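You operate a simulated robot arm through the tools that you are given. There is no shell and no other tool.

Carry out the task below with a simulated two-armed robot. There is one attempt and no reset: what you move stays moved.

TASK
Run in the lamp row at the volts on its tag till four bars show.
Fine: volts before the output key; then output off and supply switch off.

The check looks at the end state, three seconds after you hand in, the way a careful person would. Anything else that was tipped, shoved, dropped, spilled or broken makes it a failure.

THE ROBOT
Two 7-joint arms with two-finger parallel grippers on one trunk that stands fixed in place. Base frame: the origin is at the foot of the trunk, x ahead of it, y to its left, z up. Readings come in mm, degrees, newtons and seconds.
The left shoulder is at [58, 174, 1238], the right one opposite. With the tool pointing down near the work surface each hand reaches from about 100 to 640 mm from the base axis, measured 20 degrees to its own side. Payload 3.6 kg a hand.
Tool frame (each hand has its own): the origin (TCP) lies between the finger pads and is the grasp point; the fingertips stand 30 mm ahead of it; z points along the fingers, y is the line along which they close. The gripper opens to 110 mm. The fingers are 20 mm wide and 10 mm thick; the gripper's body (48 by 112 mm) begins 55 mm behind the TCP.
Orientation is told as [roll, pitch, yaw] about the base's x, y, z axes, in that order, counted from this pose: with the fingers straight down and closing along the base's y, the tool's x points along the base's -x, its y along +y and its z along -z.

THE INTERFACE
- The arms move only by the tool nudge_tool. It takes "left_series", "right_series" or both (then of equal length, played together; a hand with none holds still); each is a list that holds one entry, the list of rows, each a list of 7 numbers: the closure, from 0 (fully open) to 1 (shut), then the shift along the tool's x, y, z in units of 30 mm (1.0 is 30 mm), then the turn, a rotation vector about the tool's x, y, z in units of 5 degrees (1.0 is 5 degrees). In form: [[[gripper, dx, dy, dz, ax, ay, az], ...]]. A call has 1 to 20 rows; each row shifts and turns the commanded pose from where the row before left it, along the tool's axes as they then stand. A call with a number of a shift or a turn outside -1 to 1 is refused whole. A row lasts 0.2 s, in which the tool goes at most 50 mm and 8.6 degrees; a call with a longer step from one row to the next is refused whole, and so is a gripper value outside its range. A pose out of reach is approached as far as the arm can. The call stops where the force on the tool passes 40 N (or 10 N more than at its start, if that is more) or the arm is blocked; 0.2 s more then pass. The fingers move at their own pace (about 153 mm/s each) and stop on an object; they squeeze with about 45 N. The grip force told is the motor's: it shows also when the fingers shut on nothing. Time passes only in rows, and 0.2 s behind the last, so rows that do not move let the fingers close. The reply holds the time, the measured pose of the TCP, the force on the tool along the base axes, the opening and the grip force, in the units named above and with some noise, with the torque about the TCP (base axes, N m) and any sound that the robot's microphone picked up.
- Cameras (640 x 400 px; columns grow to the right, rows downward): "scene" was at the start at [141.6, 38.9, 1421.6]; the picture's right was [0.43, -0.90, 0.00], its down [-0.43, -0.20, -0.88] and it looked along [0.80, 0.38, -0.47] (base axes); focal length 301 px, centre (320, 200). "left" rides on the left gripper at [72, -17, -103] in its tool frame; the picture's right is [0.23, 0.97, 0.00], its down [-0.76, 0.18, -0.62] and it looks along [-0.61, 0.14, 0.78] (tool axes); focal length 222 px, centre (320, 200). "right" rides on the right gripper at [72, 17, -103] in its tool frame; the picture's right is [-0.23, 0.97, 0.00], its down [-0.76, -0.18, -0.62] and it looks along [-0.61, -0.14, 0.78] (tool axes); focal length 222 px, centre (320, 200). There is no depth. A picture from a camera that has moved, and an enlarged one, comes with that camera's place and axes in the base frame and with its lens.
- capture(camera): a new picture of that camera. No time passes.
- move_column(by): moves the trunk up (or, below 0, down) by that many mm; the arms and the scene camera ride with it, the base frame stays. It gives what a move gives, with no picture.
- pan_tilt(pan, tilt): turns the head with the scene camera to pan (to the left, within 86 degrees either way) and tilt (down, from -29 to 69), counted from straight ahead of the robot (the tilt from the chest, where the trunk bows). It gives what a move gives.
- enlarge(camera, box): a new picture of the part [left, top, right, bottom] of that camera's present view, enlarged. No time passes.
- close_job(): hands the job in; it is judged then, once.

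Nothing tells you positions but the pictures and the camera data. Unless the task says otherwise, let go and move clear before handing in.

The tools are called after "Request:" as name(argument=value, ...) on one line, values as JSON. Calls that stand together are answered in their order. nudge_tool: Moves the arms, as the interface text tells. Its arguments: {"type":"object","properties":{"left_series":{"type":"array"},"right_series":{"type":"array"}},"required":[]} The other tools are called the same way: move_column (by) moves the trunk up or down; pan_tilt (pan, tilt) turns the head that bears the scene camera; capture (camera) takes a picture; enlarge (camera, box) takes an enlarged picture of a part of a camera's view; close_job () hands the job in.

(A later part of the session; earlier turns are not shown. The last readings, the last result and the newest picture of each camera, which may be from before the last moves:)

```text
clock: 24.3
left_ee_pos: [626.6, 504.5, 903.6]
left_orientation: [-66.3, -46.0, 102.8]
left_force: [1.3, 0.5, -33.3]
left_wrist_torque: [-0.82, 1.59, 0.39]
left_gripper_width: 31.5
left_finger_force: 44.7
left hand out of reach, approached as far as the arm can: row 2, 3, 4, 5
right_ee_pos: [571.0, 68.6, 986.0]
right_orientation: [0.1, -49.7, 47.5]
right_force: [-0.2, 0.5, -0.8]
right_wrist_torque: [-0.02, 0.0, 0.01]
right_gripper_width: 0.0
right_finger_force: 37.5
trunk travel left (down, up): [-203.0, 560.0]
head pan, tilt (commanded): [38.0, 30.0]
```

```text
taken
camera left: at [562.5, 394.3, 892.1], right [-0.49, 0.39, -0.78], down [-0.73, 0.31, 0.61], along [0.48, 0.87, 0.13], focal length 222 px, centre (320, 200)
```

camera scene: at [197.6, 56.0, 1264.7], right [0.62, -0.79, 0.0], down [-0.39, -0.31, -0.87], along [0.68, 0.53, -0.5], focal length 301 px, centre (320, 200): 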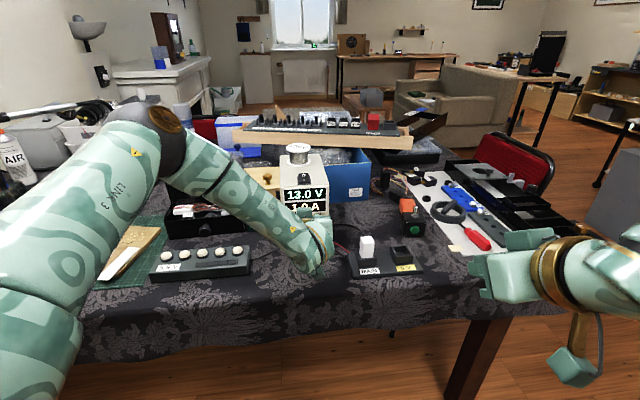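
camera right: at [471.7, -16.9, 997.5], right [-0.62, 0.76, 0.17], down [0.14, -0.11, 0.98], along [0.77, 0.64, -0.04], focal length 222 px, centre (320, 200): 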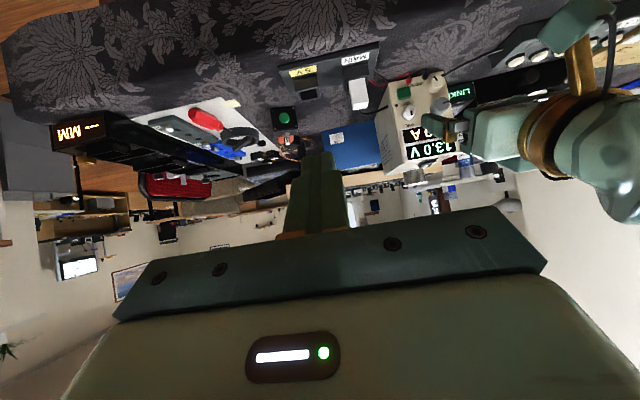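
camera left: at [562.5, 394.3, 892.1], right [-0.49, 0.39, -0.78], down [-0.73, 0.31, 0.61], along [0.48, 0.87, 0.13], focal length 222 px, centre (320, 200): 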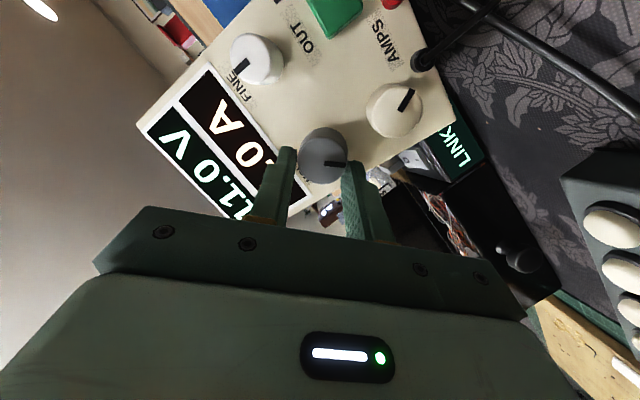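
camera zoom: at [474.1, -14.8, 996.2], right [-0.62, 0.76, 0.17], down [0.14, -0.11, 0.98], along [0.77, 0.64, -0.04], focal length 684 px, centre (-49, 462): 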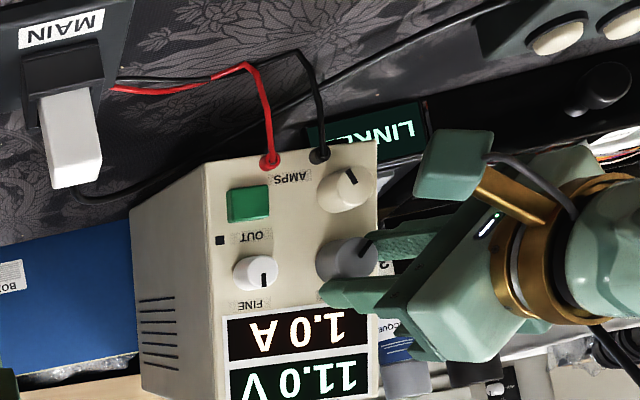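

The arm ran out of wrist range and lifted while still holding the knob — the supply seems to have been raised with it. I'll look before doing anything else.

Request:
capture(camera="scene")

Request:
capture(camera="right")

Request:
enlarge(camera="scene", box=[220, 120, 400, 300])

```text
taken
camera scene: at [201.2, 58.4, 1263.9], right [0.62, -0.79, 0.0], down [-0.4, -0.31, -0.86], along [0.68, 0.53, -0.5], focal length 301 px, centre (320, 200)
```

scene: 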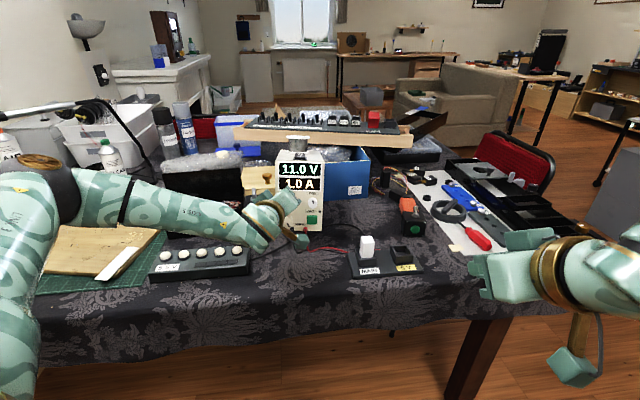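

```text
taken
camera right: at [474.1, -14.8, 996.2], right [-0.62, 0.76, 0.17], down [0.14, -0.11, 0.98], along [0.77, 0.64, -0.04], focal length 222 px, centre (320, 200)
```

right: 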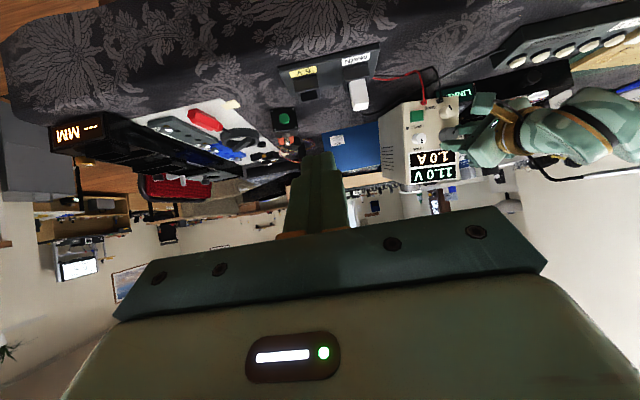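

```text
2.22 times, centred on (310, 210) of scene
camera zoom: at [201.2, 58.4, 1263.9], right [0.62, -0.79, 0.0], down [-0.4, -0.31, -0.86], along [0.68, 0.53, -0.5], focal length 669 px, centre (342, 178)
```

zoom: 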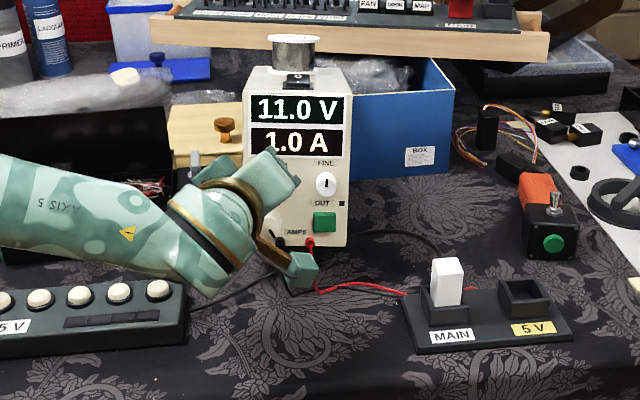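

The supply's front was lifted about 60 mm on the knob (spool still on top). I'll not let go; I'll lower it back slowly along the reverse path, turning the wrist back as I go, in small steps.

Request:
nudge_tool(left_series=[[[0.8, 0.186, 0.055, 0.012, -0.1425, 0, 0.392], [0.8, 0.186, 0.05, 0.012, -0.1425, 0, 0.392], [0.8, 0.186, 0.045, 0.012, -0.1425, 0, 0.392]]])

Request:
enlarge(camera="scene", box=[220, 120, 400, 300])

Request:
enlarge(camera="right", box=[360, 40, 520, 190])

```text
clock: 25.1
left_ee_pos: [626.1, 493.7, 895.6]
left_orientation: [-63.4, -51.5, 100.4]
left_force: [-22.8, 2.0, -6.3]
left_wrist_torque: [0.81, 0.2, 1.73]
left_gripper_width: 31.9
left_finger_force: 45.1
right_ee_pos: [567.5, 64.2, 990.3]
right_orientation: [-0.1, -49.9, 47.7]
right_force: [0.3, -1.2, 0.8]
right_wrist_torque: [0.04, -0.01, 0.05]
right_gripper_width: 0.0
right_finger_force: 37.9
trunk travel left (down, up): [-203.0, 560.0]
head pan, tilt (commanded): [38.0, 30.0]
```

```text
2.22 times, centred on (310, 210) of scene
camera zoom: at [194.4, 56.3, 1265.5], right [0.62, -0.79, 0.0], down [-0.39, -0.31, -0.87], along [0.68, 0.53, -0.5], focal length 669 px, centre (342, 178)
```

zoom: 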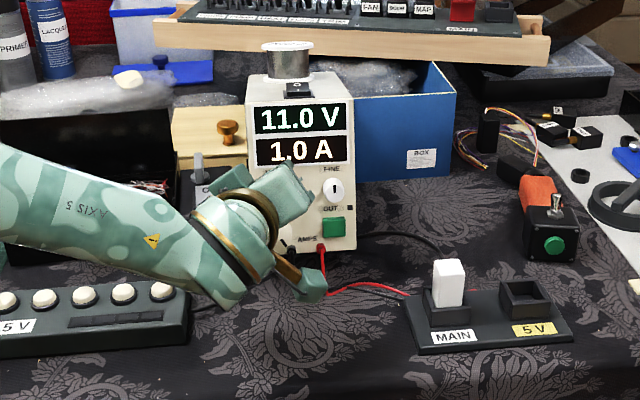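

```text
2.67 times, centred on (440, 115) of right
camera zoom: at [469.2, -17.0, 999.2], right [-0.62, 0.76, 0.17], down [0.14, -0.11, 0.98], along [0.77, 0.64, -0.04], focal length 592 px, centre (0, 427)
```

zoom: 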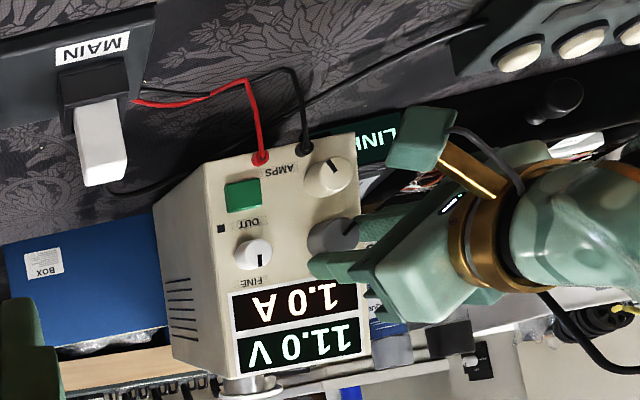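

The supply is coming back down with the spool still in place. I continue the same gentle lowering.

Request:
nudge_tool(left_series=[[[0.8, 0.185, 0.05, 0.026, -0.1286, 0, 0.353], [0.8, 0.185, 0.045, 0.026, -0.1286, 0, 0.353], [0.8, 0.185, 0.035, 0.026, -0.1286, 0, 0.353], [0.8, 0.185, 0.03, 0.026, -0.1286, 0, 0.353]]])

Request:
enlarge(camera="scene", box=[220, 120, 400, 300])

Request:
enlarge(camera="right", box=[360, 40, 520, 190])

```text
clock: 25.7
left_ee_pos: [622.3, 487.9, 884.8]
left_orientation: [-59.1, -53.9, 97.2]
left_force: [-31.6, -12.1, -0.4]
left_wrist_torque: [0.35, 1.31, 2.04]
left_gripper_width: 31.2
left_finger_force: 44.7
right_ee_pos: [566.0, 62.5, 991.9]
right_orientation: [-0.2, -50.2, 47.7]
right_force: [0.7, 1.0, -0.1]
right_wrist_torque: [-0.01, 0.0, 0.01]
right_gripper_width: 0.1
right_finger_force: 37.5
trunk travel left (down, up): [-203.0, 560.0]
head pan, tilt (commanded): [38.0, 30.0]
stopped in row 2 (left hand): the force on the tool passed its limit at 41 N (the readings are from after the stop); the commanded pose is now the measured one
```

```text
2.22 times, centred on (310, 210) of scene
camera zoom: at [192.2, 53.7, 1265.8], right [0.62, -0.79, 0.0], down [-0.39, -0.31, -0.87], along [0.68, 0.53, -0.5], focal length 669 px, centre (342, 178)
```

zoom: 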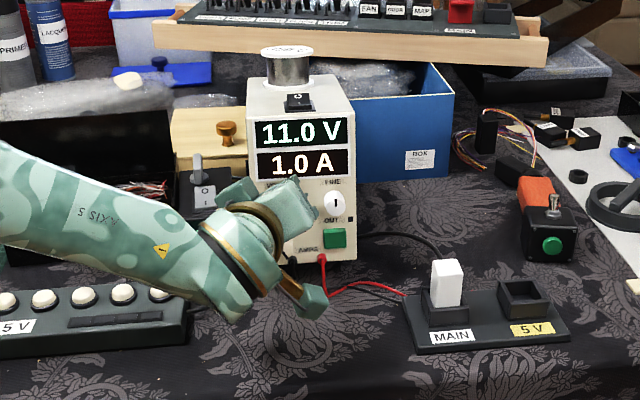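

```text
2.67 times, centred on (440, 115) of right
camera zoom: at [467.7, -19.1, 999.9], right [-0.62, 0.76, 0.17], down [0.14, -0.11, 0.98], along [0.77, 0.64, -0.03], focal length 592 px, centre (0, 427)
```

zoom: 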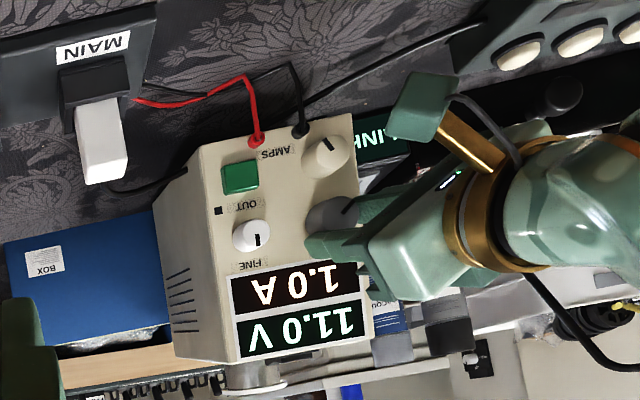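

The supply rests on its rear edge, tilted back about 8° with its front some 30 mm up, and my push was inward. I'll ease outward a little first, then continue down.

Request:
nudge_tool(left_series=[[[0.8, 0.075, 0.025, -0.08, 0, 0, 0], [0.8, 0.075, 0.025, -0.08, 0, 0, 0]]])

Request:
enlarge(camera="scene", box=[220, 120, 400, 300])

Request:
enlarge(camera="right", box=[360, 40, 520, 190])

```text
clock: 26.3
left_ee_pos: [622.5, 486.1, 881.7]
left_orientation: [-59.8, -54.0, 97.5]
left_force: [-23.5, 0.6, -8.4]
left_wrist_torque: [0.78, 0.2, 2.1]
left_gripper_width: 31.1
left_finger_force: 44.8
right_ee_pos: [568.1, 65.1, 989.2]
right_orientation: [-0.1, -49.9, 47.7]
right_force: [0.0, 0.1, 0.5]
right_wrist_torque: [0.0, -0.01, -0.04]
right_gripper_width: 0.2
right_finger_force: 37.5
trunk travel left (down, up): [-203.0, 560.0]
head pan, tilt (commanded): [38.0, 30.0]
```

```text
2.22 times, centred on (310, 210) of scene
camera zoom: at [195.4, 56.5, 1265.0], right [0.62, -0.79, 0.0], down [-0.39, -0.31, -0.87], along [0.68, 0.53, -0.5], focal length 669 px, centre (342, 178)
```

zoom: 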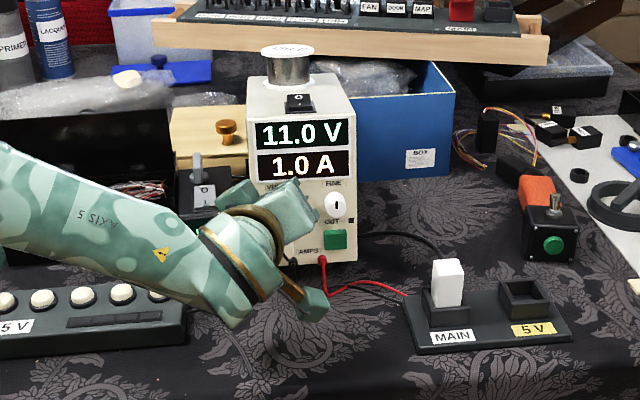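

```text
2.67 times, centred on (440, 115) of right
camera zoom: at [470.0, -16.7, 998.5], right [-0.62, 0.76, 0.17], down [0.14, -0.11, 0.98], along [0.77, 0.64, -0.04], focal length 592 px, centre (0, 427)
```

zoom: 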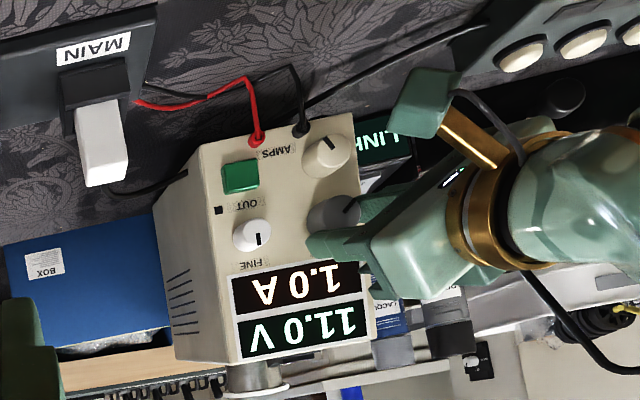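

The load fell and the supply is intact. I continue lowering with a slight outward and rightward drift.

Request:
nudge_tool(left_series=[[[0.8, 0.141, 0.039, -0.002, -0.137, 0, 0.376], [0.8, 0.141, 0.034, -0.002, -0.137, 0, 0.376], [0.8, 0.143, 0.029, -0.002, -0.137, 0, 0.376], [0.8, 0.145, 0.024, -0.002, -0.137, 0, 0.376]]])

Request:
enlarge(camera="scene", box=[220, 120, 400, 300])

Request:
enlarge(camera="right", box=[360, 40, 520, 190])

```text
clock: 27.3
left_ee_pos: [618.3, 478.4, 866.2]
left_orientation: [-50.4, -60.3, 89.5]
left_force: [-29.0, -4.7, -8.1]
left_wrist_torque: [0.23, -0.04, 1.99]
left_gripper_width: 30.6
left_finger_force: 45.0
right_ee_pos: [566.7, 64.9, 990.1]
right_orientation: [0.0, -50.1, 47.9]
right_force: [0.7, 0.4, -0.3]
right_wrist_torque: [0.01, -0.01, 0.03]
right_gripper_width: 0.1
right_finger_force: 37.9
trunk travel left (down, up): [-203.0, 560.0]
head pan, tilt (commanded): [38.0, 30.0]
```

```text
2.22 times, centred on (310, 210) of scene
camera zoom: at [194.2, 55.5, 1265.3], right [0.62, -0.79, 0.0], down [-0.39, -0.31, -0.87], along [0.68, 0.53, -0.5], focal length 669 px, centre (342, 178)
```

zoom: 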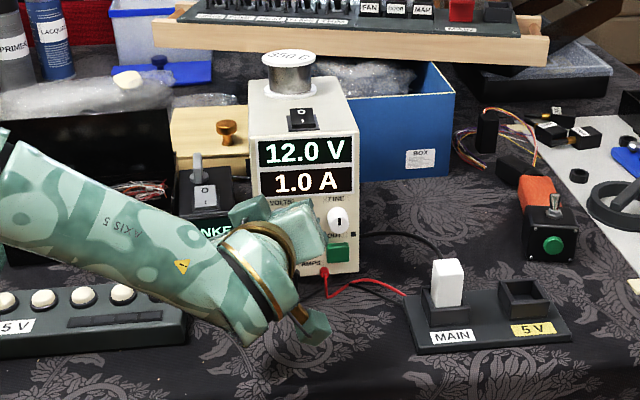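

```text
2.67 times, centred on (440, 115) of right
camera zoom: at [469.1, -17.5, 999.0], right [-0.62, 0.76, 0.17], down [0.14, -0.11, 0.98], along [0.77, 0.64, -0.04], focal length 592 px, centre (0, 427)
```

zoom: 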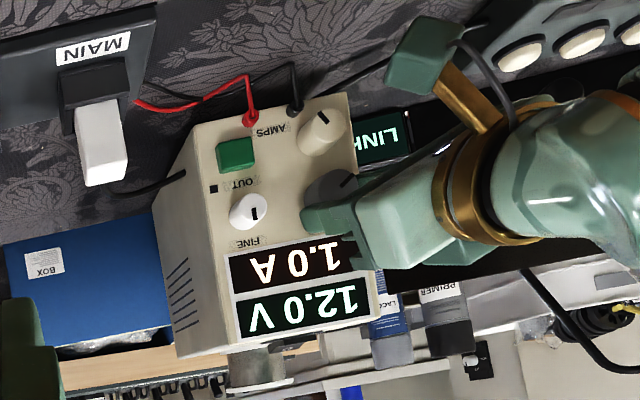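

The front is now only about 14 mm up and settling; the display reads 12.0 V since the knob turned back a bit. I continue down in the same manner.

Request:
nudge_tool(left_series=[[[0.8, 0.133, 0.0, 0.03, -0.13, 0, 0.357], [0.8, 0.133, 0.0, 0.03, -0.13, 0, 0.357], [0.8, 0.133, 0.0, 0.03, -0.13, 0, 0.357], [0.8, 0.133, 0.0, 0.03, -0.13, 0, 0.357]]])

Request:
enlarge(camera="scene", box=[220, 120, 400, 300])

Request:
enlarge(camera="right", box=[360, 40, 520, 190])

```text
clock: 28.3
left_ee_pos: [621.9, 470.8, 852.6]
left_orientation: [-37.7, -65.2, 78.1]
left_force: [-31.6, -9.1, -7.0]
left_wrist_torque: [0.45, -0.7, 1.59]
left_gripper_width: 29.7
left_finger_force: 45.0
right_ee_pos: [566.3, 63.3, 989.1]
right_orientation: [-0.2, -50.2, 47.6]
right_force: [-0.4, 0.4, 0.2]
right_wrist_torque: [0.0, 0.01, 0.01]
right_gripper_width: 0.1
right_finger_force: 37.8
trunk travel left (down, up): [-203.0, 560.0]
head pan, tilt (commanded): [38.0, 30.0]
```

```text
2.22 times, centred on (310, 210) of scene
camera zoom: at [193.9, 54.7, 1265.4], right [0.62, -0.79, 0.0], down [-0.39, -0.31, -0.87], along [0.68, 0.53, -0.5], focal length 669 px, centre (342, 178)
```

zoom: 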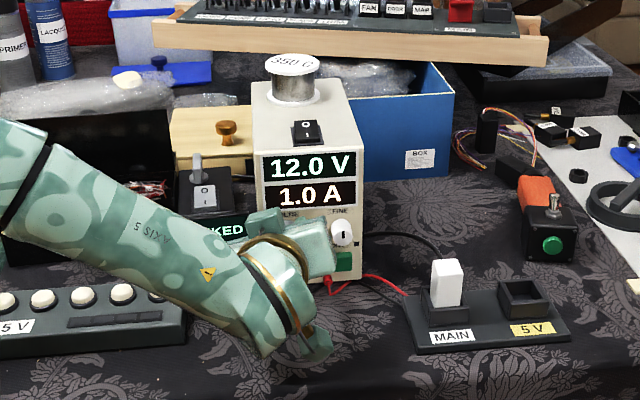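

```text
2.67 times, centred on (440, 115) of right
camera zoom: at [468.8, -18.3, 999.2], right [-0.62, 0.76, 0.17], down [0.14, -0.11, 0.98], along [0.77, 0.64, -0.04], focal length 592 px, centre (0, 427)
```

zoom: 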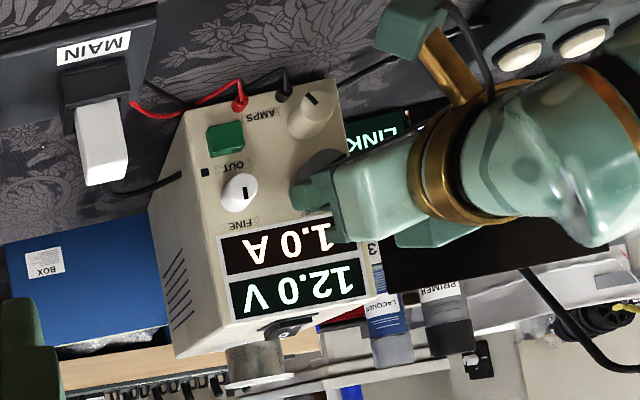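

The supply is practically back on the table, about 9 mm forward of where it stood. While I still hold it I'll push it gently back inward.

Request:
nudge_tool(left_series=[[[0.8, 0.0, -0.004, 0.077, 0, 0, 0], [0.8, 0.0, -0.004, 0.077, 0, 0, 0], [0.8, 0.0, -0.004, 0.077, 0, 0, 0]]])

Request:
enlarge(camera="scene", box=[220, 120, 400, 300])

Request:
enlarge(camera="right", box=[360, 40, 520, 190])

```text
clock: 29.1
left_ee_pos: [628.5, 474.3, 849.8]
left_orientation: [-37.9, -65.2, 78.3]
left_force: [-29.1, -15.9, -5.0]
left_wrist_torque: [0.12, 0.47, 0.78]
left_gripper_width: 29.3
left_finger_force: 44.9
right_ee_pos: [566.0, 63.5, 989.5]
right_orientation: [0.0, -50.1, 47.7]
right_force: [0.3, -0.2, -0.4]
right_wrist_torque: [0.01, -0.02, -0.03]
right_gripper_width: 0.1
right_finger_force: 37.9
trunk travel left (down, up): [-203.0, 560.0]
head pan, tilt (commanded): [38.0, 30.0]
```

```text
2.22 times, centred on (310, 210) of scene
camera zoom: at [194.3, 53.8, 1265.5], right [0.62, -0.79, 0.0], down [-0.39, -0.31, -0.87], along [0.68, 0.53, -0.5], focal length 669 px, centre (342, 178)
```

zoom: 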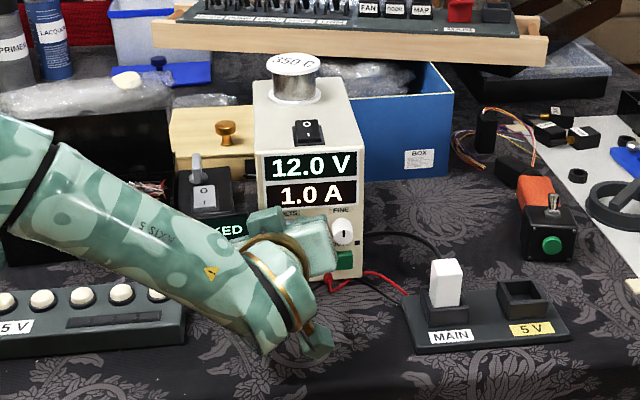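

```text
2.67 times, centred on (440, 115) of right
camera zoom: at [469.1, -19.1, 999.1], right [-0.62, 0.76, 0.17], down [0.14, -0.11, 0.98], along [0.77, 0.64, -0.04], focal length 592 px, centre (0, 427)
```

zoom: 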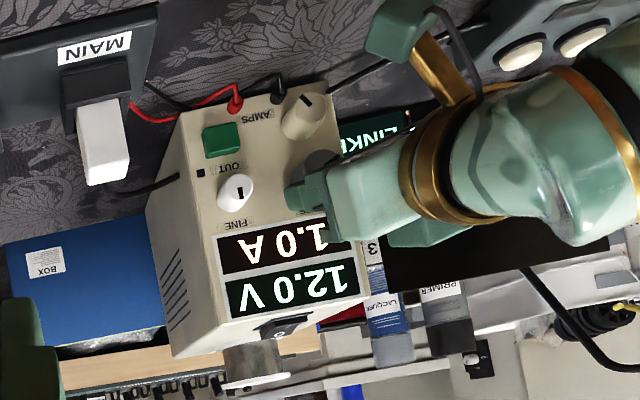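

The hand is back at its original depth and the supply is down on the table with the spool in place. I'll open the fingers now and check how it settles.

Request:
nudge_tool(left_series=[[[0.6, 0, 0, 0, 0, 0, 0], [0.55, 0, 0, 0, 0, 0, 0]]])

Request:
enlarge(camera="scene", box=[220, 120, 400, 300])

Request:
enlarge(camera="right", box=[360, 40, 520, 190])

Request:
capture(camera="left")

```text
clock: 29.7
left_ee_pos: [629.8, 472.5, 851.6]
left_orientation: [-38.5, -65.4, 78.7]
left_force: [-4.2, -21.8, 3.2]
left_wrist_torque: [-0.16, -0.08, -0.03]
left_gripper_width: 42.6
left_finger_force: 0.1
right_ee_pos: [568.9, 62.5, 988.7]
right_orientation: [0.2, -50.1, 47.6]
right_force: [0.4, -0.2, 0.1]
right_wrist_torque: [-0.01, 0.04, -0.02]
right_gripper_width: 0.0
right_finger_force: 37.6
trunk travel left (down, up): [-203.0, 560.0]
head pan, tilt (commanded): [38.0, 30.0]
```

```text
2.22 times, centred on (310, 210) of scene
camera zoom: at [196.9, 52.4, 1265.2], right [0.61, -0.79, 0.0], down [-0.39, -0.31, -0.87], along [0.68, 0.53, -0.5], focal length 669 px, centre (342, 178)
```

zoom: 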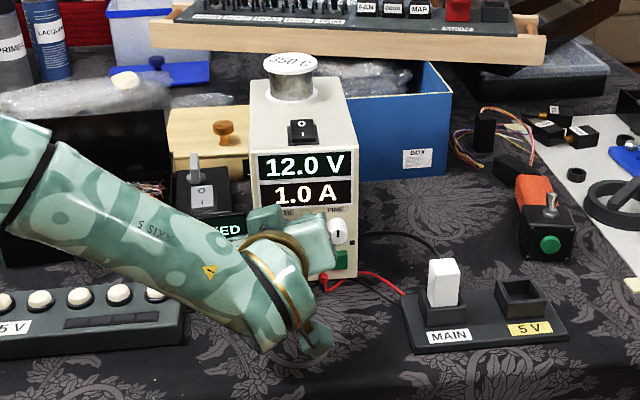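

```text
2.67 times, centred on (440, 115) of right
camera zoom: at [470.8, -19.5, 998.2], right [-0.62, 0.76, 0.18], down [0.14, -0.11, 0.98], along [0.77, 0.64, -0.04], focal length 592 px, centre (0, 427)
```

zoom: 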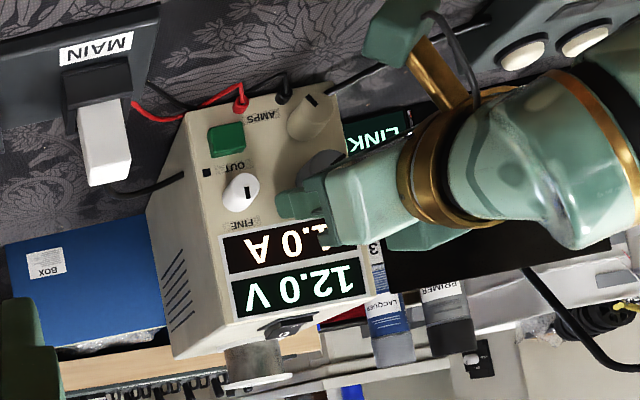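

```text
taken
camera left: at [559.1, 370.5, 825.6], right [-0.66, 0.6, -0.46], down [-0.52, 0.08, 0.85], along [0.54, 0.8, 0.26], focal length 222 px, centre (320, 200)
```

left: 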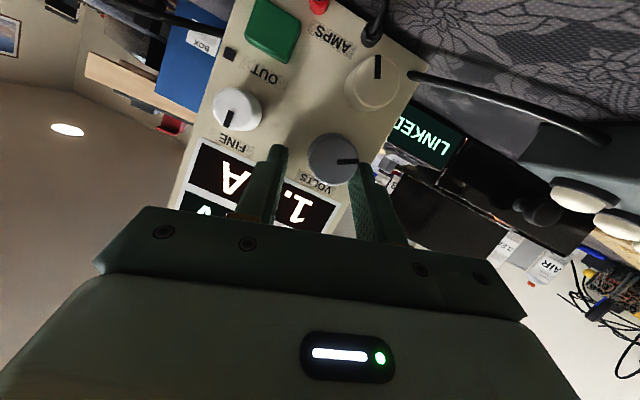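

The fingers are open and the supply stays put; I'll back the hand straight off the panel and take stock.

Request:
nudge_tool(left_series=[[[0.5, 0.114, -0.04, -0.313, 0, 0, 0], [0.5, 0.114, -0.04, -0.313, 0, 0, 0], [0.5, 0.114, 0, -0.313, 0, 0, 0], [0.5, 0.114, 0, -0.313, 0, 0, 0], [0.5, 0.114, 0, -0.313, 0, 0, 0]]])

Request:
capture(camera="scene")

Request:
enlarge(camera="right", box=[340, 40, 520, 190])

Request:
capture(camera="left")

```text
clock: 30.9
left_ee_pos: [594.4, 439.9, 847.6]
left_orientation: [-37.7, -65.1, 78.3]
left_force: [0.5, -1.1, -0.2]
left_wrist_torque: [-0.05, -0.03, -0.02]
left_gripper_width: 55.1
left_finger_force: 0.1
right_ee_pos: [569.2, 64.1, 989.0]
right_orientation: [0.1, -50.0, 47.7]
right_force: [-0.1, 0.0, -0.8]
right_wrist_torque: [0.0, 0.0, 0.0]
right_gripper_width: 0.2
right_finger_force: 37.7
trunk travel left (down, up): [-203.0, 560.0]
head pan, tilt (commanded): [38.0, 30.0]
```

```text
taken
camera scene: at [197.2, 55.4, 1264.9], right [0.62, -0.79, 0.0], down [-0.39, -0.31, -0.87], along [0.68, 0.53, -0.5], focal length 301 px, centre (320, 200)
```

scene: 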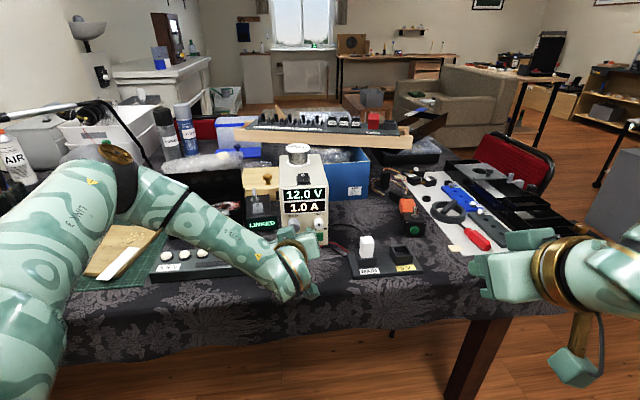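

```text
2.67 times, centred on (430, 115) of right
camera zoom: at [471.4, -17.6, 997.9], right [-0.62, 0.76, 0.17], down [0.14, -0.11, 0.98], along [0.77, 0.64, -0.04], focal length 592 px, centre (27, 427)
```

zoom: 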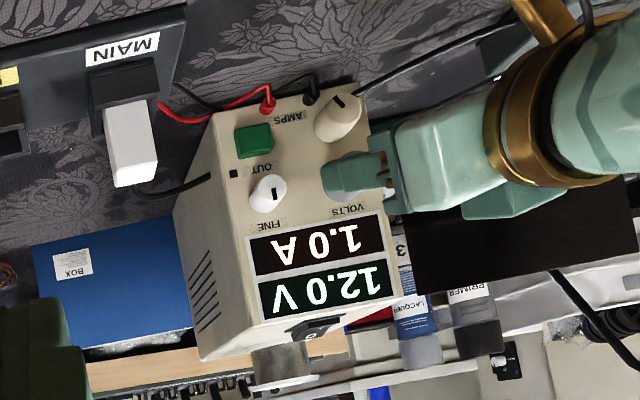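

```text
taken
camera left: at [523.1, 336.5, 822.9], right [-0.66, 0.59, -0.46], down [-0.52, 0.08, 0.85], along [0.54, 0.8, 0.25], focal length 222 px, centre (320, 200)
```

left: 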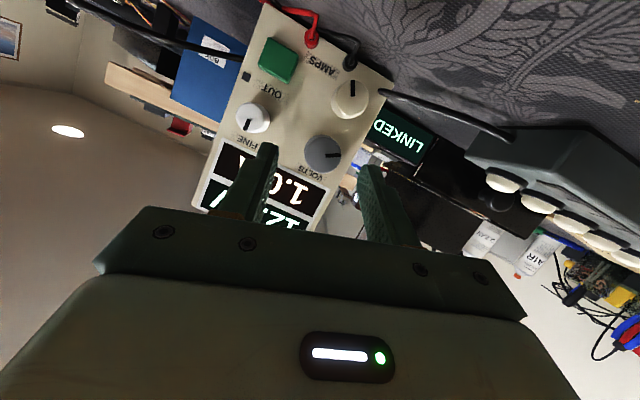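

The supply stands where it did (within a few mm), 12.0 V, spool on top. The wrist cannot turn further that way, so I'll test in free air how far it can turn the other way, to start each stroke from there.

Request:
nudge_tool(left_series=[[[0.5, 0, 0, 0, -0.342, 0, 0.94], [0.5, 0, 0, 0, -0.342, 0, 0.94], [0.5, 0, 0, 0, -0.342, 0, 0.94], [0.5, 0, 0, 0, -0.342, 0, 0.94], [0.5, 0, 0, 0, -0.342, 0, 0.94], [0.5, 0, 0, 0, -0.342, 0, 0.94], [0.5, 0, 0, 0, -0.342, 0, 0.94], [0.5, 0, 0, 0, -0.342, 0, 0.94], [0.5, 0, 0, 0, -0.342, 0, 0.94], [0.5, 0, 0, 0, -0.342, 0, 0.94], [0.5, 0, 0, 0, -0.342, 0, 0.94], [0.5, 0, 0, 0, -0.342, 0, 0.94]]])

Request:
capture(camera="left")

Request:
capture(camera="scene")

```text
clock: 33.5
left_ee_pos: [596.2, 441.4, 848.6]
left_orientation: [71.1, -41.4, -19.6]
left_force: [0.0, 0.1, -0.1]
left_wrist_torque: [-0.01, 0.01, 0.0]
left_gripper_width: 54.9
left_finger_force: 0.0
right_ee_pos: [569.2, 64.2, 988.7]
right_orientation: [0.1, -50.0, 47.6]
right_force: [0.0, 0.8, 0.6]
right_wrist_torque: [0.0, 0.01, -0.04]
right_gripper_width: 0.0
right_finger_force: 37.5
trunk travel left (down, up): [-203.0, 560.0]
head pan, tilt (commanded): [38.0, 30.0]
```

```text
taken
camera left: at [499.7, 363.7, 816.6], right [-0.63, 0.56, 0.54], down [0.13, -0.61, 0.78], along [0.77, 0.56, 0.31], focal length 222 px, centre (320, 200)
```

left: 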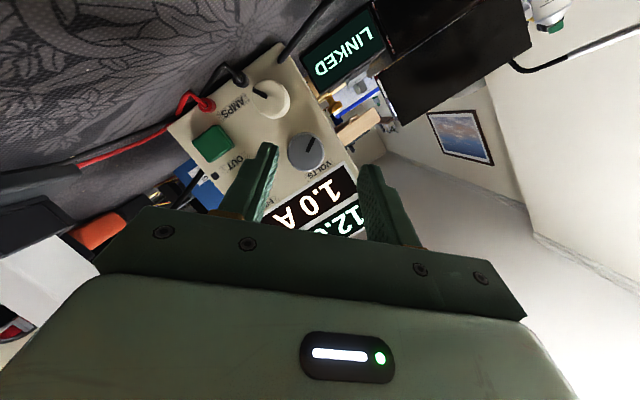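

```text
taken
camera scene: at [197.4, 55.4, 1264.8], right [0.62, -0.79, 0.0], down [-0.39, -0.31, -0.87], along [0.68, 0.53, -0.5], focal length 301 px, centre (320, 200)
```

scene: 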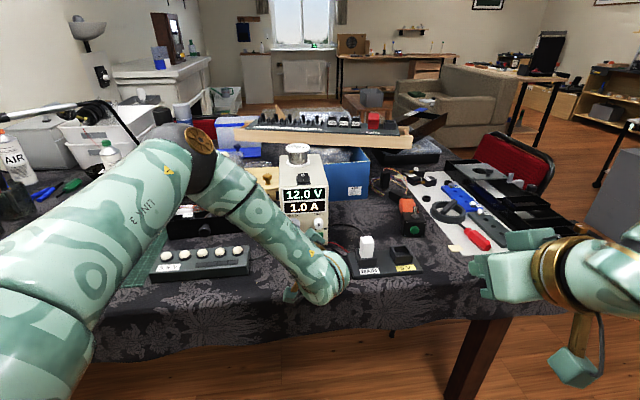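

The wrist turns freely 45° the other way. I'll enlarge the left view to re-centre on the knob at this angle.

Request:
enlarge(camera="left", box=[180, 60, 380, 200])

Request:
enlarge(camera="right", box=[340, 40, 520, 190])

```text
2.86 times, centred on (280, 130) of left
camera zoom: at [499.7, 363.7, 816.6], right [-0.63, 0.56, 0.54], down [0.13, -0.61, 0.78], along [0.77, 0.56, 0.31], focal length 635 px, centre (434, 400)
```

zoom: 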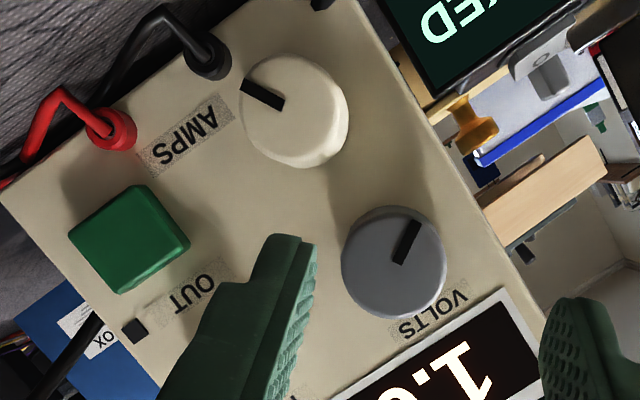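

```text
2.67 times, centred on (430, 115) of right
camera zoom: at [471.5, -17.7, 997.8], right [-0.62, 0.76, 0.17], down [0.14, -0.11, 0.98], along [0.77, 0.64, -0.04], focal length 592 px, centre (27, 427)
```

zoom: 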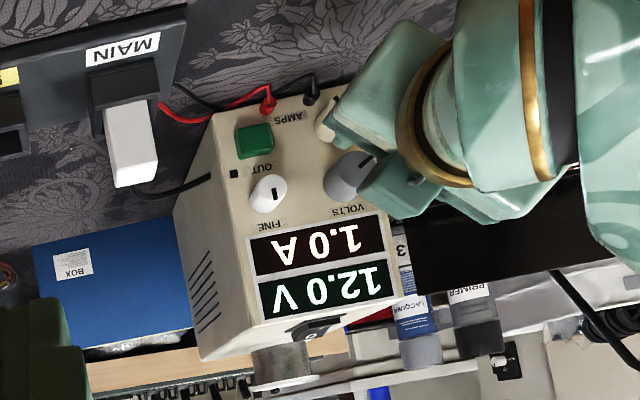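

The knob's axis is 9 mm to one side and 3 mm down in tool terms; I'll correct that, then advance 42 mm with open fingers and check before closing.

Request:
nudge_tool(left_series=[[[0.5, 0.093, -0.307, 0.033, 0, 0, 0], [0.5, -0.12, 0, 0.329, 0, 0, 0], [0.5, -0.12, 0, 0.329, 0, 0, 0], [0.5, -0.12, 0, 0.329, 0, 0, 0], [0.5, -0.12, 0, 0.329, 0, 0, 0]]])

Request:
enlarge(camera="left", box=[180, 60, 420, 210])

Request:
enlarge(camera="right", box=[340, 40, 520, 190])

```text
clock: 34.7
left_ee_pos: [627.7, 467.4, 841.2]
left_orientation: [71.1, -41.4, -19.7]
left_force: [-0.3, -0.4, -0.3]
left_wrist_torque: [0.01, 0.05, -0.03]
left_gripper_width: 55.0
left_finger_force: 0.0
right_ee_pos: [568.0, 64.1, 988.2]
right_orientation: [0.2, -50.0, 47.6]
right_force: [-0.5, -0.4, -0.5]
right_wrist_torque: [0.04, 0.05, -0.02]
right_gripper_width: 0.2
right_finger_force: 37.4
trunk travel left (down, up): [-203.0, 560.0]
head pan, tilt (commanded): [38.0, 30.0]
```

```text
2.67 times, centred on (300, 135) of left
camera zoom: at [531.6, 389.5, 807.6], right [-0.63, 0.56, 0.54], down [0.13, -0.61, 0.78], along [0.77, 0.56, 0.31], focal length 592 px, centre (373, 373)
```

zoom: 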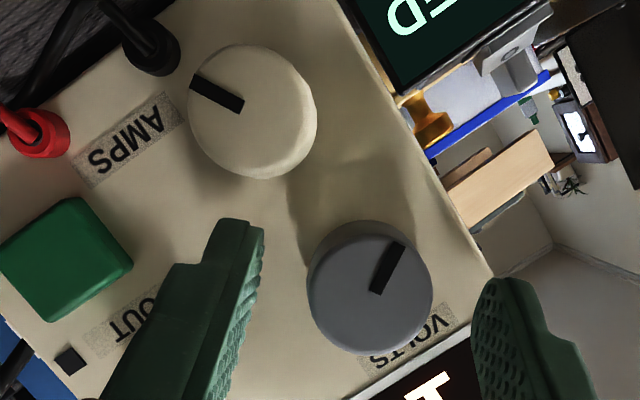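

```text
2.67 times, centred on (430, 115) of right
camera zoom: at [471.6, -17.6, 997.7], right [-0.62, 0.76, 0.17], down [0.14, -0.11, 0.98], along [0.77, 0.64, -0.04], focal length 592 px, centre (27, 427)
```

zoom: 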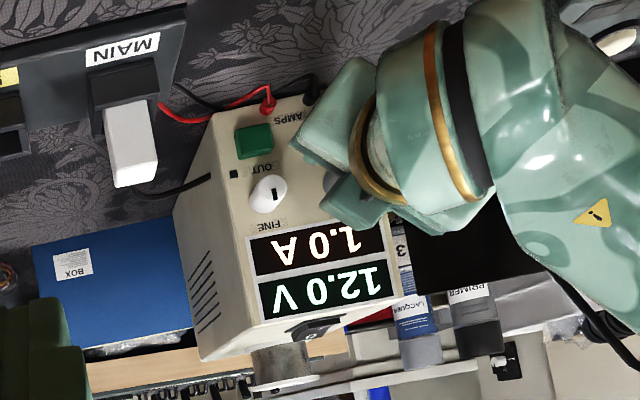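

The knob sits between the fingers, about 1 mm off centre, with some 5 mm to the panel. I'll trim that and close on it.

Request:
nudge_tool(left_series=[[[0.6, 0, -0.043, 0, 0, 0, 0], [0.68, 0, 0, 0, 0, 0, 0], [0.72, 0, 0, 0, 0, 0, 0], [0.8, 0, 0, 0, 0, 0, 0], [0.8, 0, 0, 0, 0, 0, 0]]])

Request:
enlarge(camera="left", box=[180, 60, 420, 210])

```text
clock: 35.9
left_ee_pos: [627.6, 467.3, 840.4]
left_orientation: [71.1, -41.5, -19.5]
left_force: [-1.4, 2.7, 2.6]
left_wrist_torque: [0.04, -0.03, 0.05]
left_gripper_width: 29.6
left_finger_force: 45.0
right_ee_pos: [569.4, 64.9, 988.4]
right_orientation: [-0.1, -50.0, 47.7]
right_force: [-0.4, 0.2, 0.4]
right_wrist_torque: [-0.01, -0.01, 0.01]
right_gripper_width: 0.1
right_finger_force: 37.5
trunk travel left (down, up): [-203.0, 560.0]
head pan, tilt (commanded): [38.0, 30.0]
```

```text
2.67 times, centred on (300, 135) of left
camera zoom: at [532.1, 388.8, 807.1], right [-0.63, 0.56, 0.54], down [0.13, -0.61, 0.78], along [0.77, 0.56, 0.31], focal length 592 px, centre (373, 373)
```

zoom: 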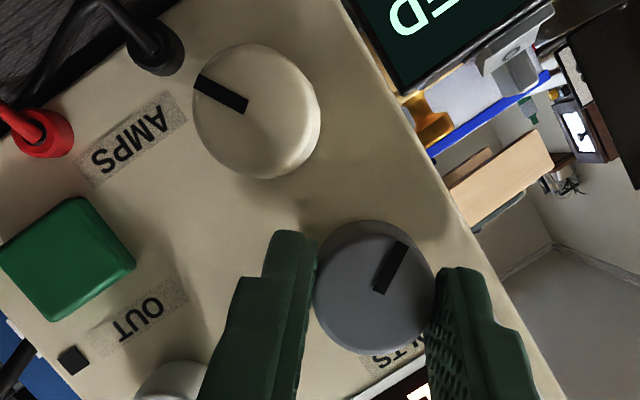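

Centred grip, hardly any side load. I'll turn counter-clockwise 20° and check the display and forces.

Request:
nudge_tool(left_series=[[[0.8, 0, 0.021, 0, 0.342, 0, -0.94], [0.8, 0, 0.021, 0, 0.342, 0, -0.94], [0.8, 0, 0.021, 0, 0.342, 0, -0.94], [0.8, 0, 0.021, 0, 0.342, 0, -0.94]]])

Request:
enlarge(camera="right", box=[340, 40, 520, 190])

Request:
enlarge(camera="left", box=[180, 60, 420, 210])

```text
clock: 36.9
left_ee_pos: [625.7, 466.5, 841.3]
left_orientation: [53.7, -58.5, -6.1]
left_force: [-4.7, 6.9, 6.4]
left_wrist_torque: [0.53, -0.43, -0.08]
left_gripper_width: 29.2
left_finger_force: 45.2
right_ee_pos: [567.7, 65.5, 990.1]
right_orientation: [0.0, -50.0, 47.7]
right_force: [0.3, -0.8, 0.6]
right_wrist_torque: [0.0, -0.02, 0.0]
right_gripper_width: 0.0
right_finger_force: 37.7
trunk travel left (down, up): [-203.0, 560.0]
head pan, tilt (commanded): [38.0, 30.0]
```

```text
2.67 times, centred on (430, 115) of right
camera zoom: at [470.4, -17.3, 998.5], right [-0.62, 0.76, 0.17], down [0.14, -0.11, 0.98], along [0.77, 0.64, -0.04], focal length 592 px, centre (27, 427)
```

zoom: 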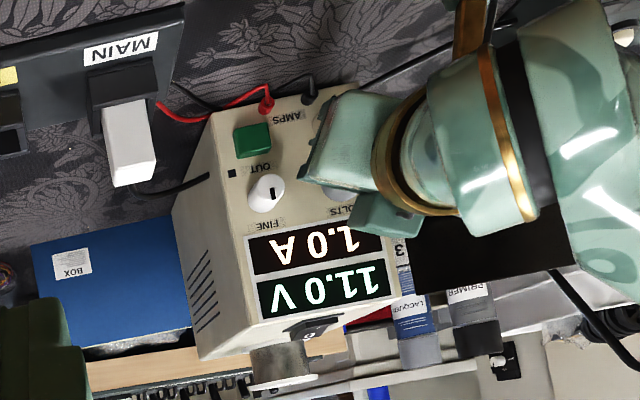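

```text
2.67 times, centred on (300, 135) of left
camera zoom: at [539.3, 381.1, 806.8], right [-0.72, 0.66, 0.22], down [-0.08, -0.39, 0.92], along [0.69, 0.65, 0.33], focal length 592 px, centre (373, 373)
```

zoom: 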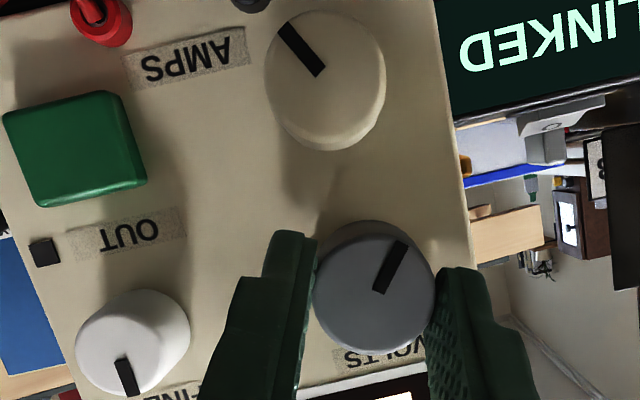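

The coarse knob steps whole volts (now 11.0 V), so FINE will have to give the half volt. I'll carry on another 25° to about 9 V, keeping well within the wrist's range.

Request:
nudge_tool(left_series=[[[0.8, 0, 0.032, 0, 0.342, 0, -0.94], [0.8, 0, 0.028, 0, 0.342, 0, -0.94], [0.8, 0, 0.025, 0, 0.342, 0, -0.94], [0.8, 0, 0.025, 0, 0.342, 0, -0.94], [0.8, 0, 0.025, 0, 0.342, 0, -0.94]]])

Request:
enlarge(camera="right", box=[340, 40, 520, 190])

Request:
enlarge(camera="left", box=[180, 60, 420, 210])

```text
clock: 38.1
left_ee_pos: [624.3, 470.0, 842.7]
left_orientation: [0.0, -69.9, 43.2]
left_force: [1.6, 10.1, 4.8]
left_wrist_torque: [0.73, -0.66, 0.02]
left_gripper_width: 29.2
left_finger_force: 44.8
right_ee_pos: [568.5, 65.5, 988.7]
right_orientation: [0.0, -49.9, 47.7]
right_force: [-0.3, 0.3, 0.8]
right_wrist_torque: [-0.01, -0.02, 0.0]
right_gripper_width: 0.0
right_finger_force: 38.0
trunk travel left (down, up): [-203.0, 560.0]
head pan, tilt (commanded): [38.0, 30.0]
```

```text
2.67 times, centred on (430, 115) of right
camera zoom: at [471.2, -17.1, 998.0], right [-0.62, 0.76, 0.17], down [0.14, -0.11, 0.98], along [0.77, 0.64, -0.04], focal length 592 px, centre (27, 427)
```

zoom: 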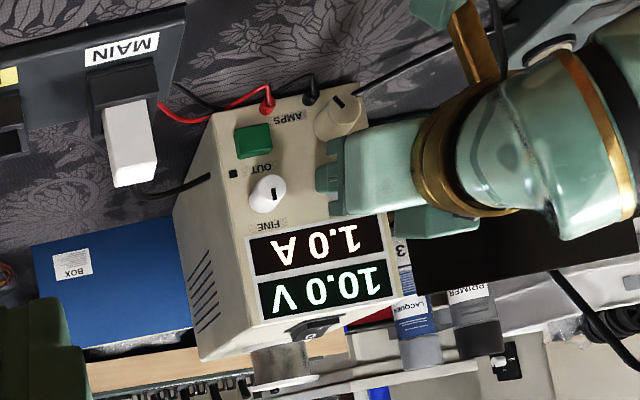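

```text
2.67 times, centred on (300, 135) of left
camera zoom: at [547.6, 372.2, 811.7], right [-0.72, 0.66, -0.21], down [-0.36, -0.09, 0.93], along [0.59, 0.75, 0.3], focal length 592 px, centre (373, 373)
```

zoom: 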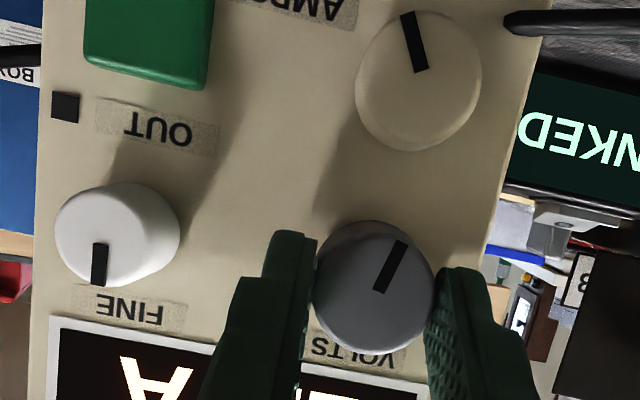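

Now 10.0 V; comparing pointer angles, it steps 1 V per 30°. I'll turn 10° more to the 10 V click centre, then regrip at the far end of the wrist's range.

Request:
nudge_tool(left_series=[[[0.8, 0, 0.03, 0, 0.342, 0, -0.94], [0.8, 0, 0.025, 0, 0.342, 0, -0.94]]])

Request:
nudge_tool(left_series=[[[0.6, 0, 0, 0, 0, 0, 0], [0.5, 0, 0, 0, 0, 0, 0]]])

Request:
enlarge(camera="left", box=[180, 60, 420, 210])

Request:
enlarge(camera="right", box=[340, 40, 520, 190])

```text
clock: 38.7
left_ee_pos: [622.2, 470.9, 842.7]
left_orientation: [-27.2, -67.6, 68.7]
left_force: [1.3, 8.8, 7.4]
left_wrist_torque: [0.37, -0.41, 0.03]
left_gripper_width: 29.3
left_finger_force: 44.9
right_ee_pos: [568.1, 66.2, 988.4]
right_orientation: [0.0, -50.0, 47.6]
right_force: [0.2, 0.1, 1.1]
right_wrist_torque: [-0.03, -0.03, 0.0]
right_gripper_width: 0.0
right_finger_force: 37.5
trunk travel left (down, up): [-203.0, 560.0]
head pan, tilt (commanded): [38.0, 30.0]
```

```text
clock: 39.3
left_ee_pos: [623.7, 470.4, 840.9]
left_orientation: [-26.8, -67.6, 68.2]
left_force: [-0.1, -0.8, -1.0]
left_wrist_torque: [-0.02, 0.04, -0.05]
left_gripper_width: 54.9
left_finger_force: 0.0
right_ee_pos: [568.2, 64.3, 989.7]
right_orientation: [0.0, -50.0, 47.7]
right_force: [-0.7, 0.2, 0.5]
right_wrist_torque: [-0.01, 0.06, 0.0]
right_gripper_width: 0.0
right_finger_force: 38.0
trunk travel left (down, up): [-203.0, 560.0]
head pan, tilt (commanded): [38.0, 30.0]
```

```text
2.67 times, centred on (300, 135) of left
camera zoom: at [550.3, 368.3, 814.1], right [-0.69, 0.62, -0.38], down [-0.46, 0.02, 0.89], along [0.56, 0.78, 0.27], focal length 592 px, centre (373, 373)
```

zoom: 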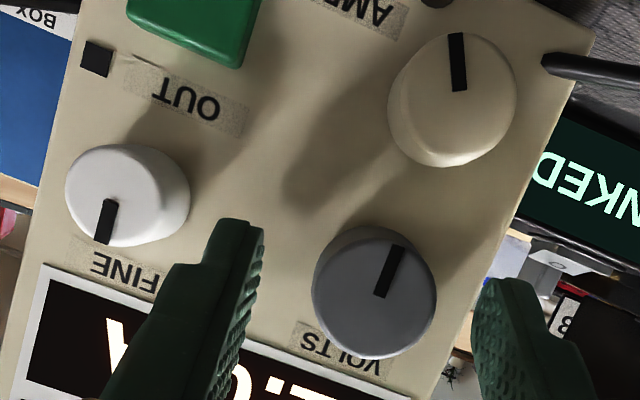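

```text
2.67 times, centred on (430, 115) of right
camera zoom: at [471.5, -17.8, 997.8], right [-0.62, 0.76, 0.17], down [0.14, -0.11, 0.98], along [0.77, 0.64, -0.04], focal length 592 px, centre (27, 427)
```

zoom: 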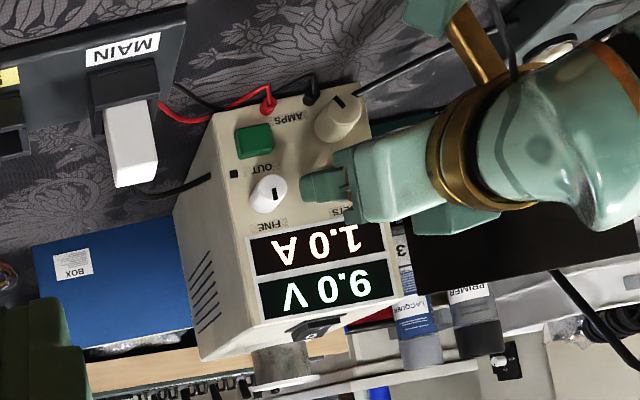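

Released at 9.0 V with the knob pointing straight down and the hand still centred. I'll swing the open fingers 55° the other way about the knob and regrip.

Request:
nudge_tool(left_series=[[[0.5, 0, -0.0186, 0, -0.342, 0, 0.94], [0.5, 0, -0.0186, 0, -0.342, 0, 0.94], [0.5, 0, -0.0186, 0, -0.342, 0, 0.94], [0.5, 0, -0.0186, 0, -0.342, 0, 0.94], [0.5, 0, -0.0186, 0, -0.342, 0, 0.94], [0.5, 0, -0.0186, 0, -0.342, 0, 0.94], [0.5, 0, -0.0186, 0, -0.342, 0, 0.94], [0.5, 0, -0.0186, 0, -0.342, 0, 0.94], [0.5, 0, -0.0186, 0, -0.342, 0, 0.94], [0.5, 0, -0.0186, 0, -0.342, 0, 0.94], [0.5, 0, -0.0186, 0, -0.342, 0, 0.94]]])

Request:
enlarge(camera="left", box=[180, 60, 420, 210])

```text
clock: 41.7
left_ee_pos: [627.3, 465.7, 841.4]
left_orientation: [71.3, -41.4, -19.6]
left_force: [-0.2, 0.6, -1.3]
left_wrist_torque: [0.0, 0.0, 0.0]
left_gripper_width: 54.8
left_finger_force: 0.0
right_ee_pos: [568.6, 64.9, 988.4]
right_orientation: [0.1, -50.0, 47.6]
right_force: [0.4, 0.2, 0.1]
right_wrist_torque: [-0.02, 0.01, 0.0]
right_gripper_width: 0.0
right_finger_force: 37.6
trunk travel left (down, up): [-203.0, 560.0]
head pan, tilt (commanded): [38.0, 30.0]
```

```text
2.67 times, centred on (300, 135) of left
camera zoom: at [532.2, 389.0, 808.4], right [-0.63, 0.56, 0.54], down [0.13, -0.61, 0.78], along [0.77, 0.56, 0.31], focal length 592 px, centre (373, 373)
```

zoom: 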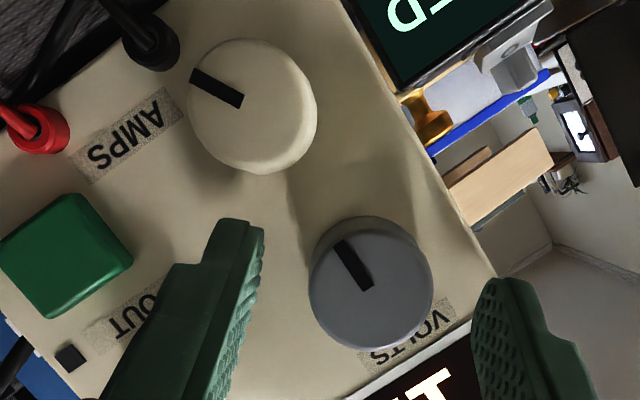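

Still centred within 1 mm. I'll close and turn 25°, then check.

Request:
nudge_tool(left_series=[[[0.6, 0, -0.03, 0, 0, 0, 0], [0.68, 0, 0, 0, 0, 0, 0], [0.72, 0, 0, 0, 0, 0, 0], [0.8, 0, 0, 0, 0, 0, 0], [0.8, 0, 0, 0, 0, 0, 0]]])

Request:
nudge_tool(left_series=[[[0.8, 0, 0.03, 0, 0.342, 0, -0.94], [0.8, 0, 0.03, 0, 0.342, 0, -0.94], [0.8, 0, 0.025, 0, 0.342, 0, -0.94], [0.8, 0, 0.025, 0, 0.342, 0, -0.94], [0.8, 0, 0.025, 0, 0.342, 0, -0.94]]])

Request:
enlarge(camera="right", box=[340, 40, 520, 190])

```text
clock: 42.9
left_ee_pos: [628.5, 466.2, 841.6]
left_orientation: [71.1, -41.5, -19.5]
left_force: [-0.1, 1.5, 2.7]
left_wrist_torque: [0.05, -0.03, 0.04]
left_gripper_width: 29.7
left_finger_force: 45.0
right_ee_pos: [568.4, 65.3, 989.4]
right_orientation: [0.1, -50.1, 47.6]
right_force: [-0.1, 1.0, -0.1]
right_wrist_torque: [0.02, 0.01, 0.01]
right_gripper_width: 0.1
right_finger_force: 37.4
trunk travel left (down, up): [-203.0, 560.0]
head pan, tilt (commanded): [38.0, 30.0]
```

```text
clock: 44.1
left_ee_pos: [626.5, 468.4, 843.2]
left_orientation: [46.6, -62.0, 0.1]
left_force: [7.3, 7.2, 2.6]
left_wrist_torque: [0.64, -0.59, -0.49]
left_gripper_width: 29.9
left_finger_force: 45.0
right_ee_pos: [569.6, 65.2, 988.8]
right_orientation: [0.1, -49.8, 47.6]
right_force: [-0.2, 0.0, -0.1]
right_wrist_torque: [-0.01, 0.01, 0.01]
right_gripper_width: 0.0
right_finger_force: 37.9
trunk travel left (down, up): [-203.0, 560.0]
head pan, tilt (commanded): [38.0, 30.0]
```

```text
2.67 times, centred on (430, 115) of right
camera zoom: at [471.9, -17.2, 997.6], right [-0.62, 0.76, 0.17], down [0.14, -0.11, 0.98], along [0.77, 0.64, -0.04], focal length 592 px, centre (27, 427)
```

zoom: 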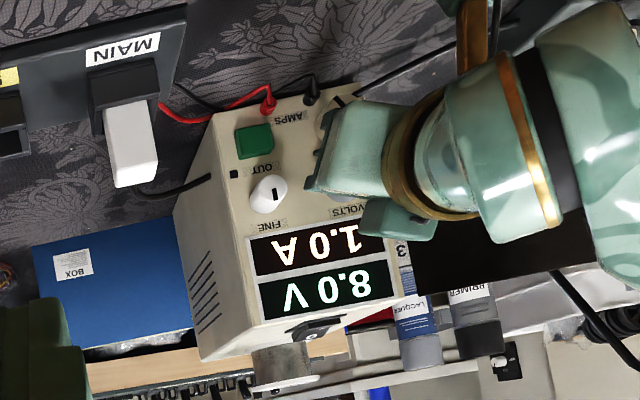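

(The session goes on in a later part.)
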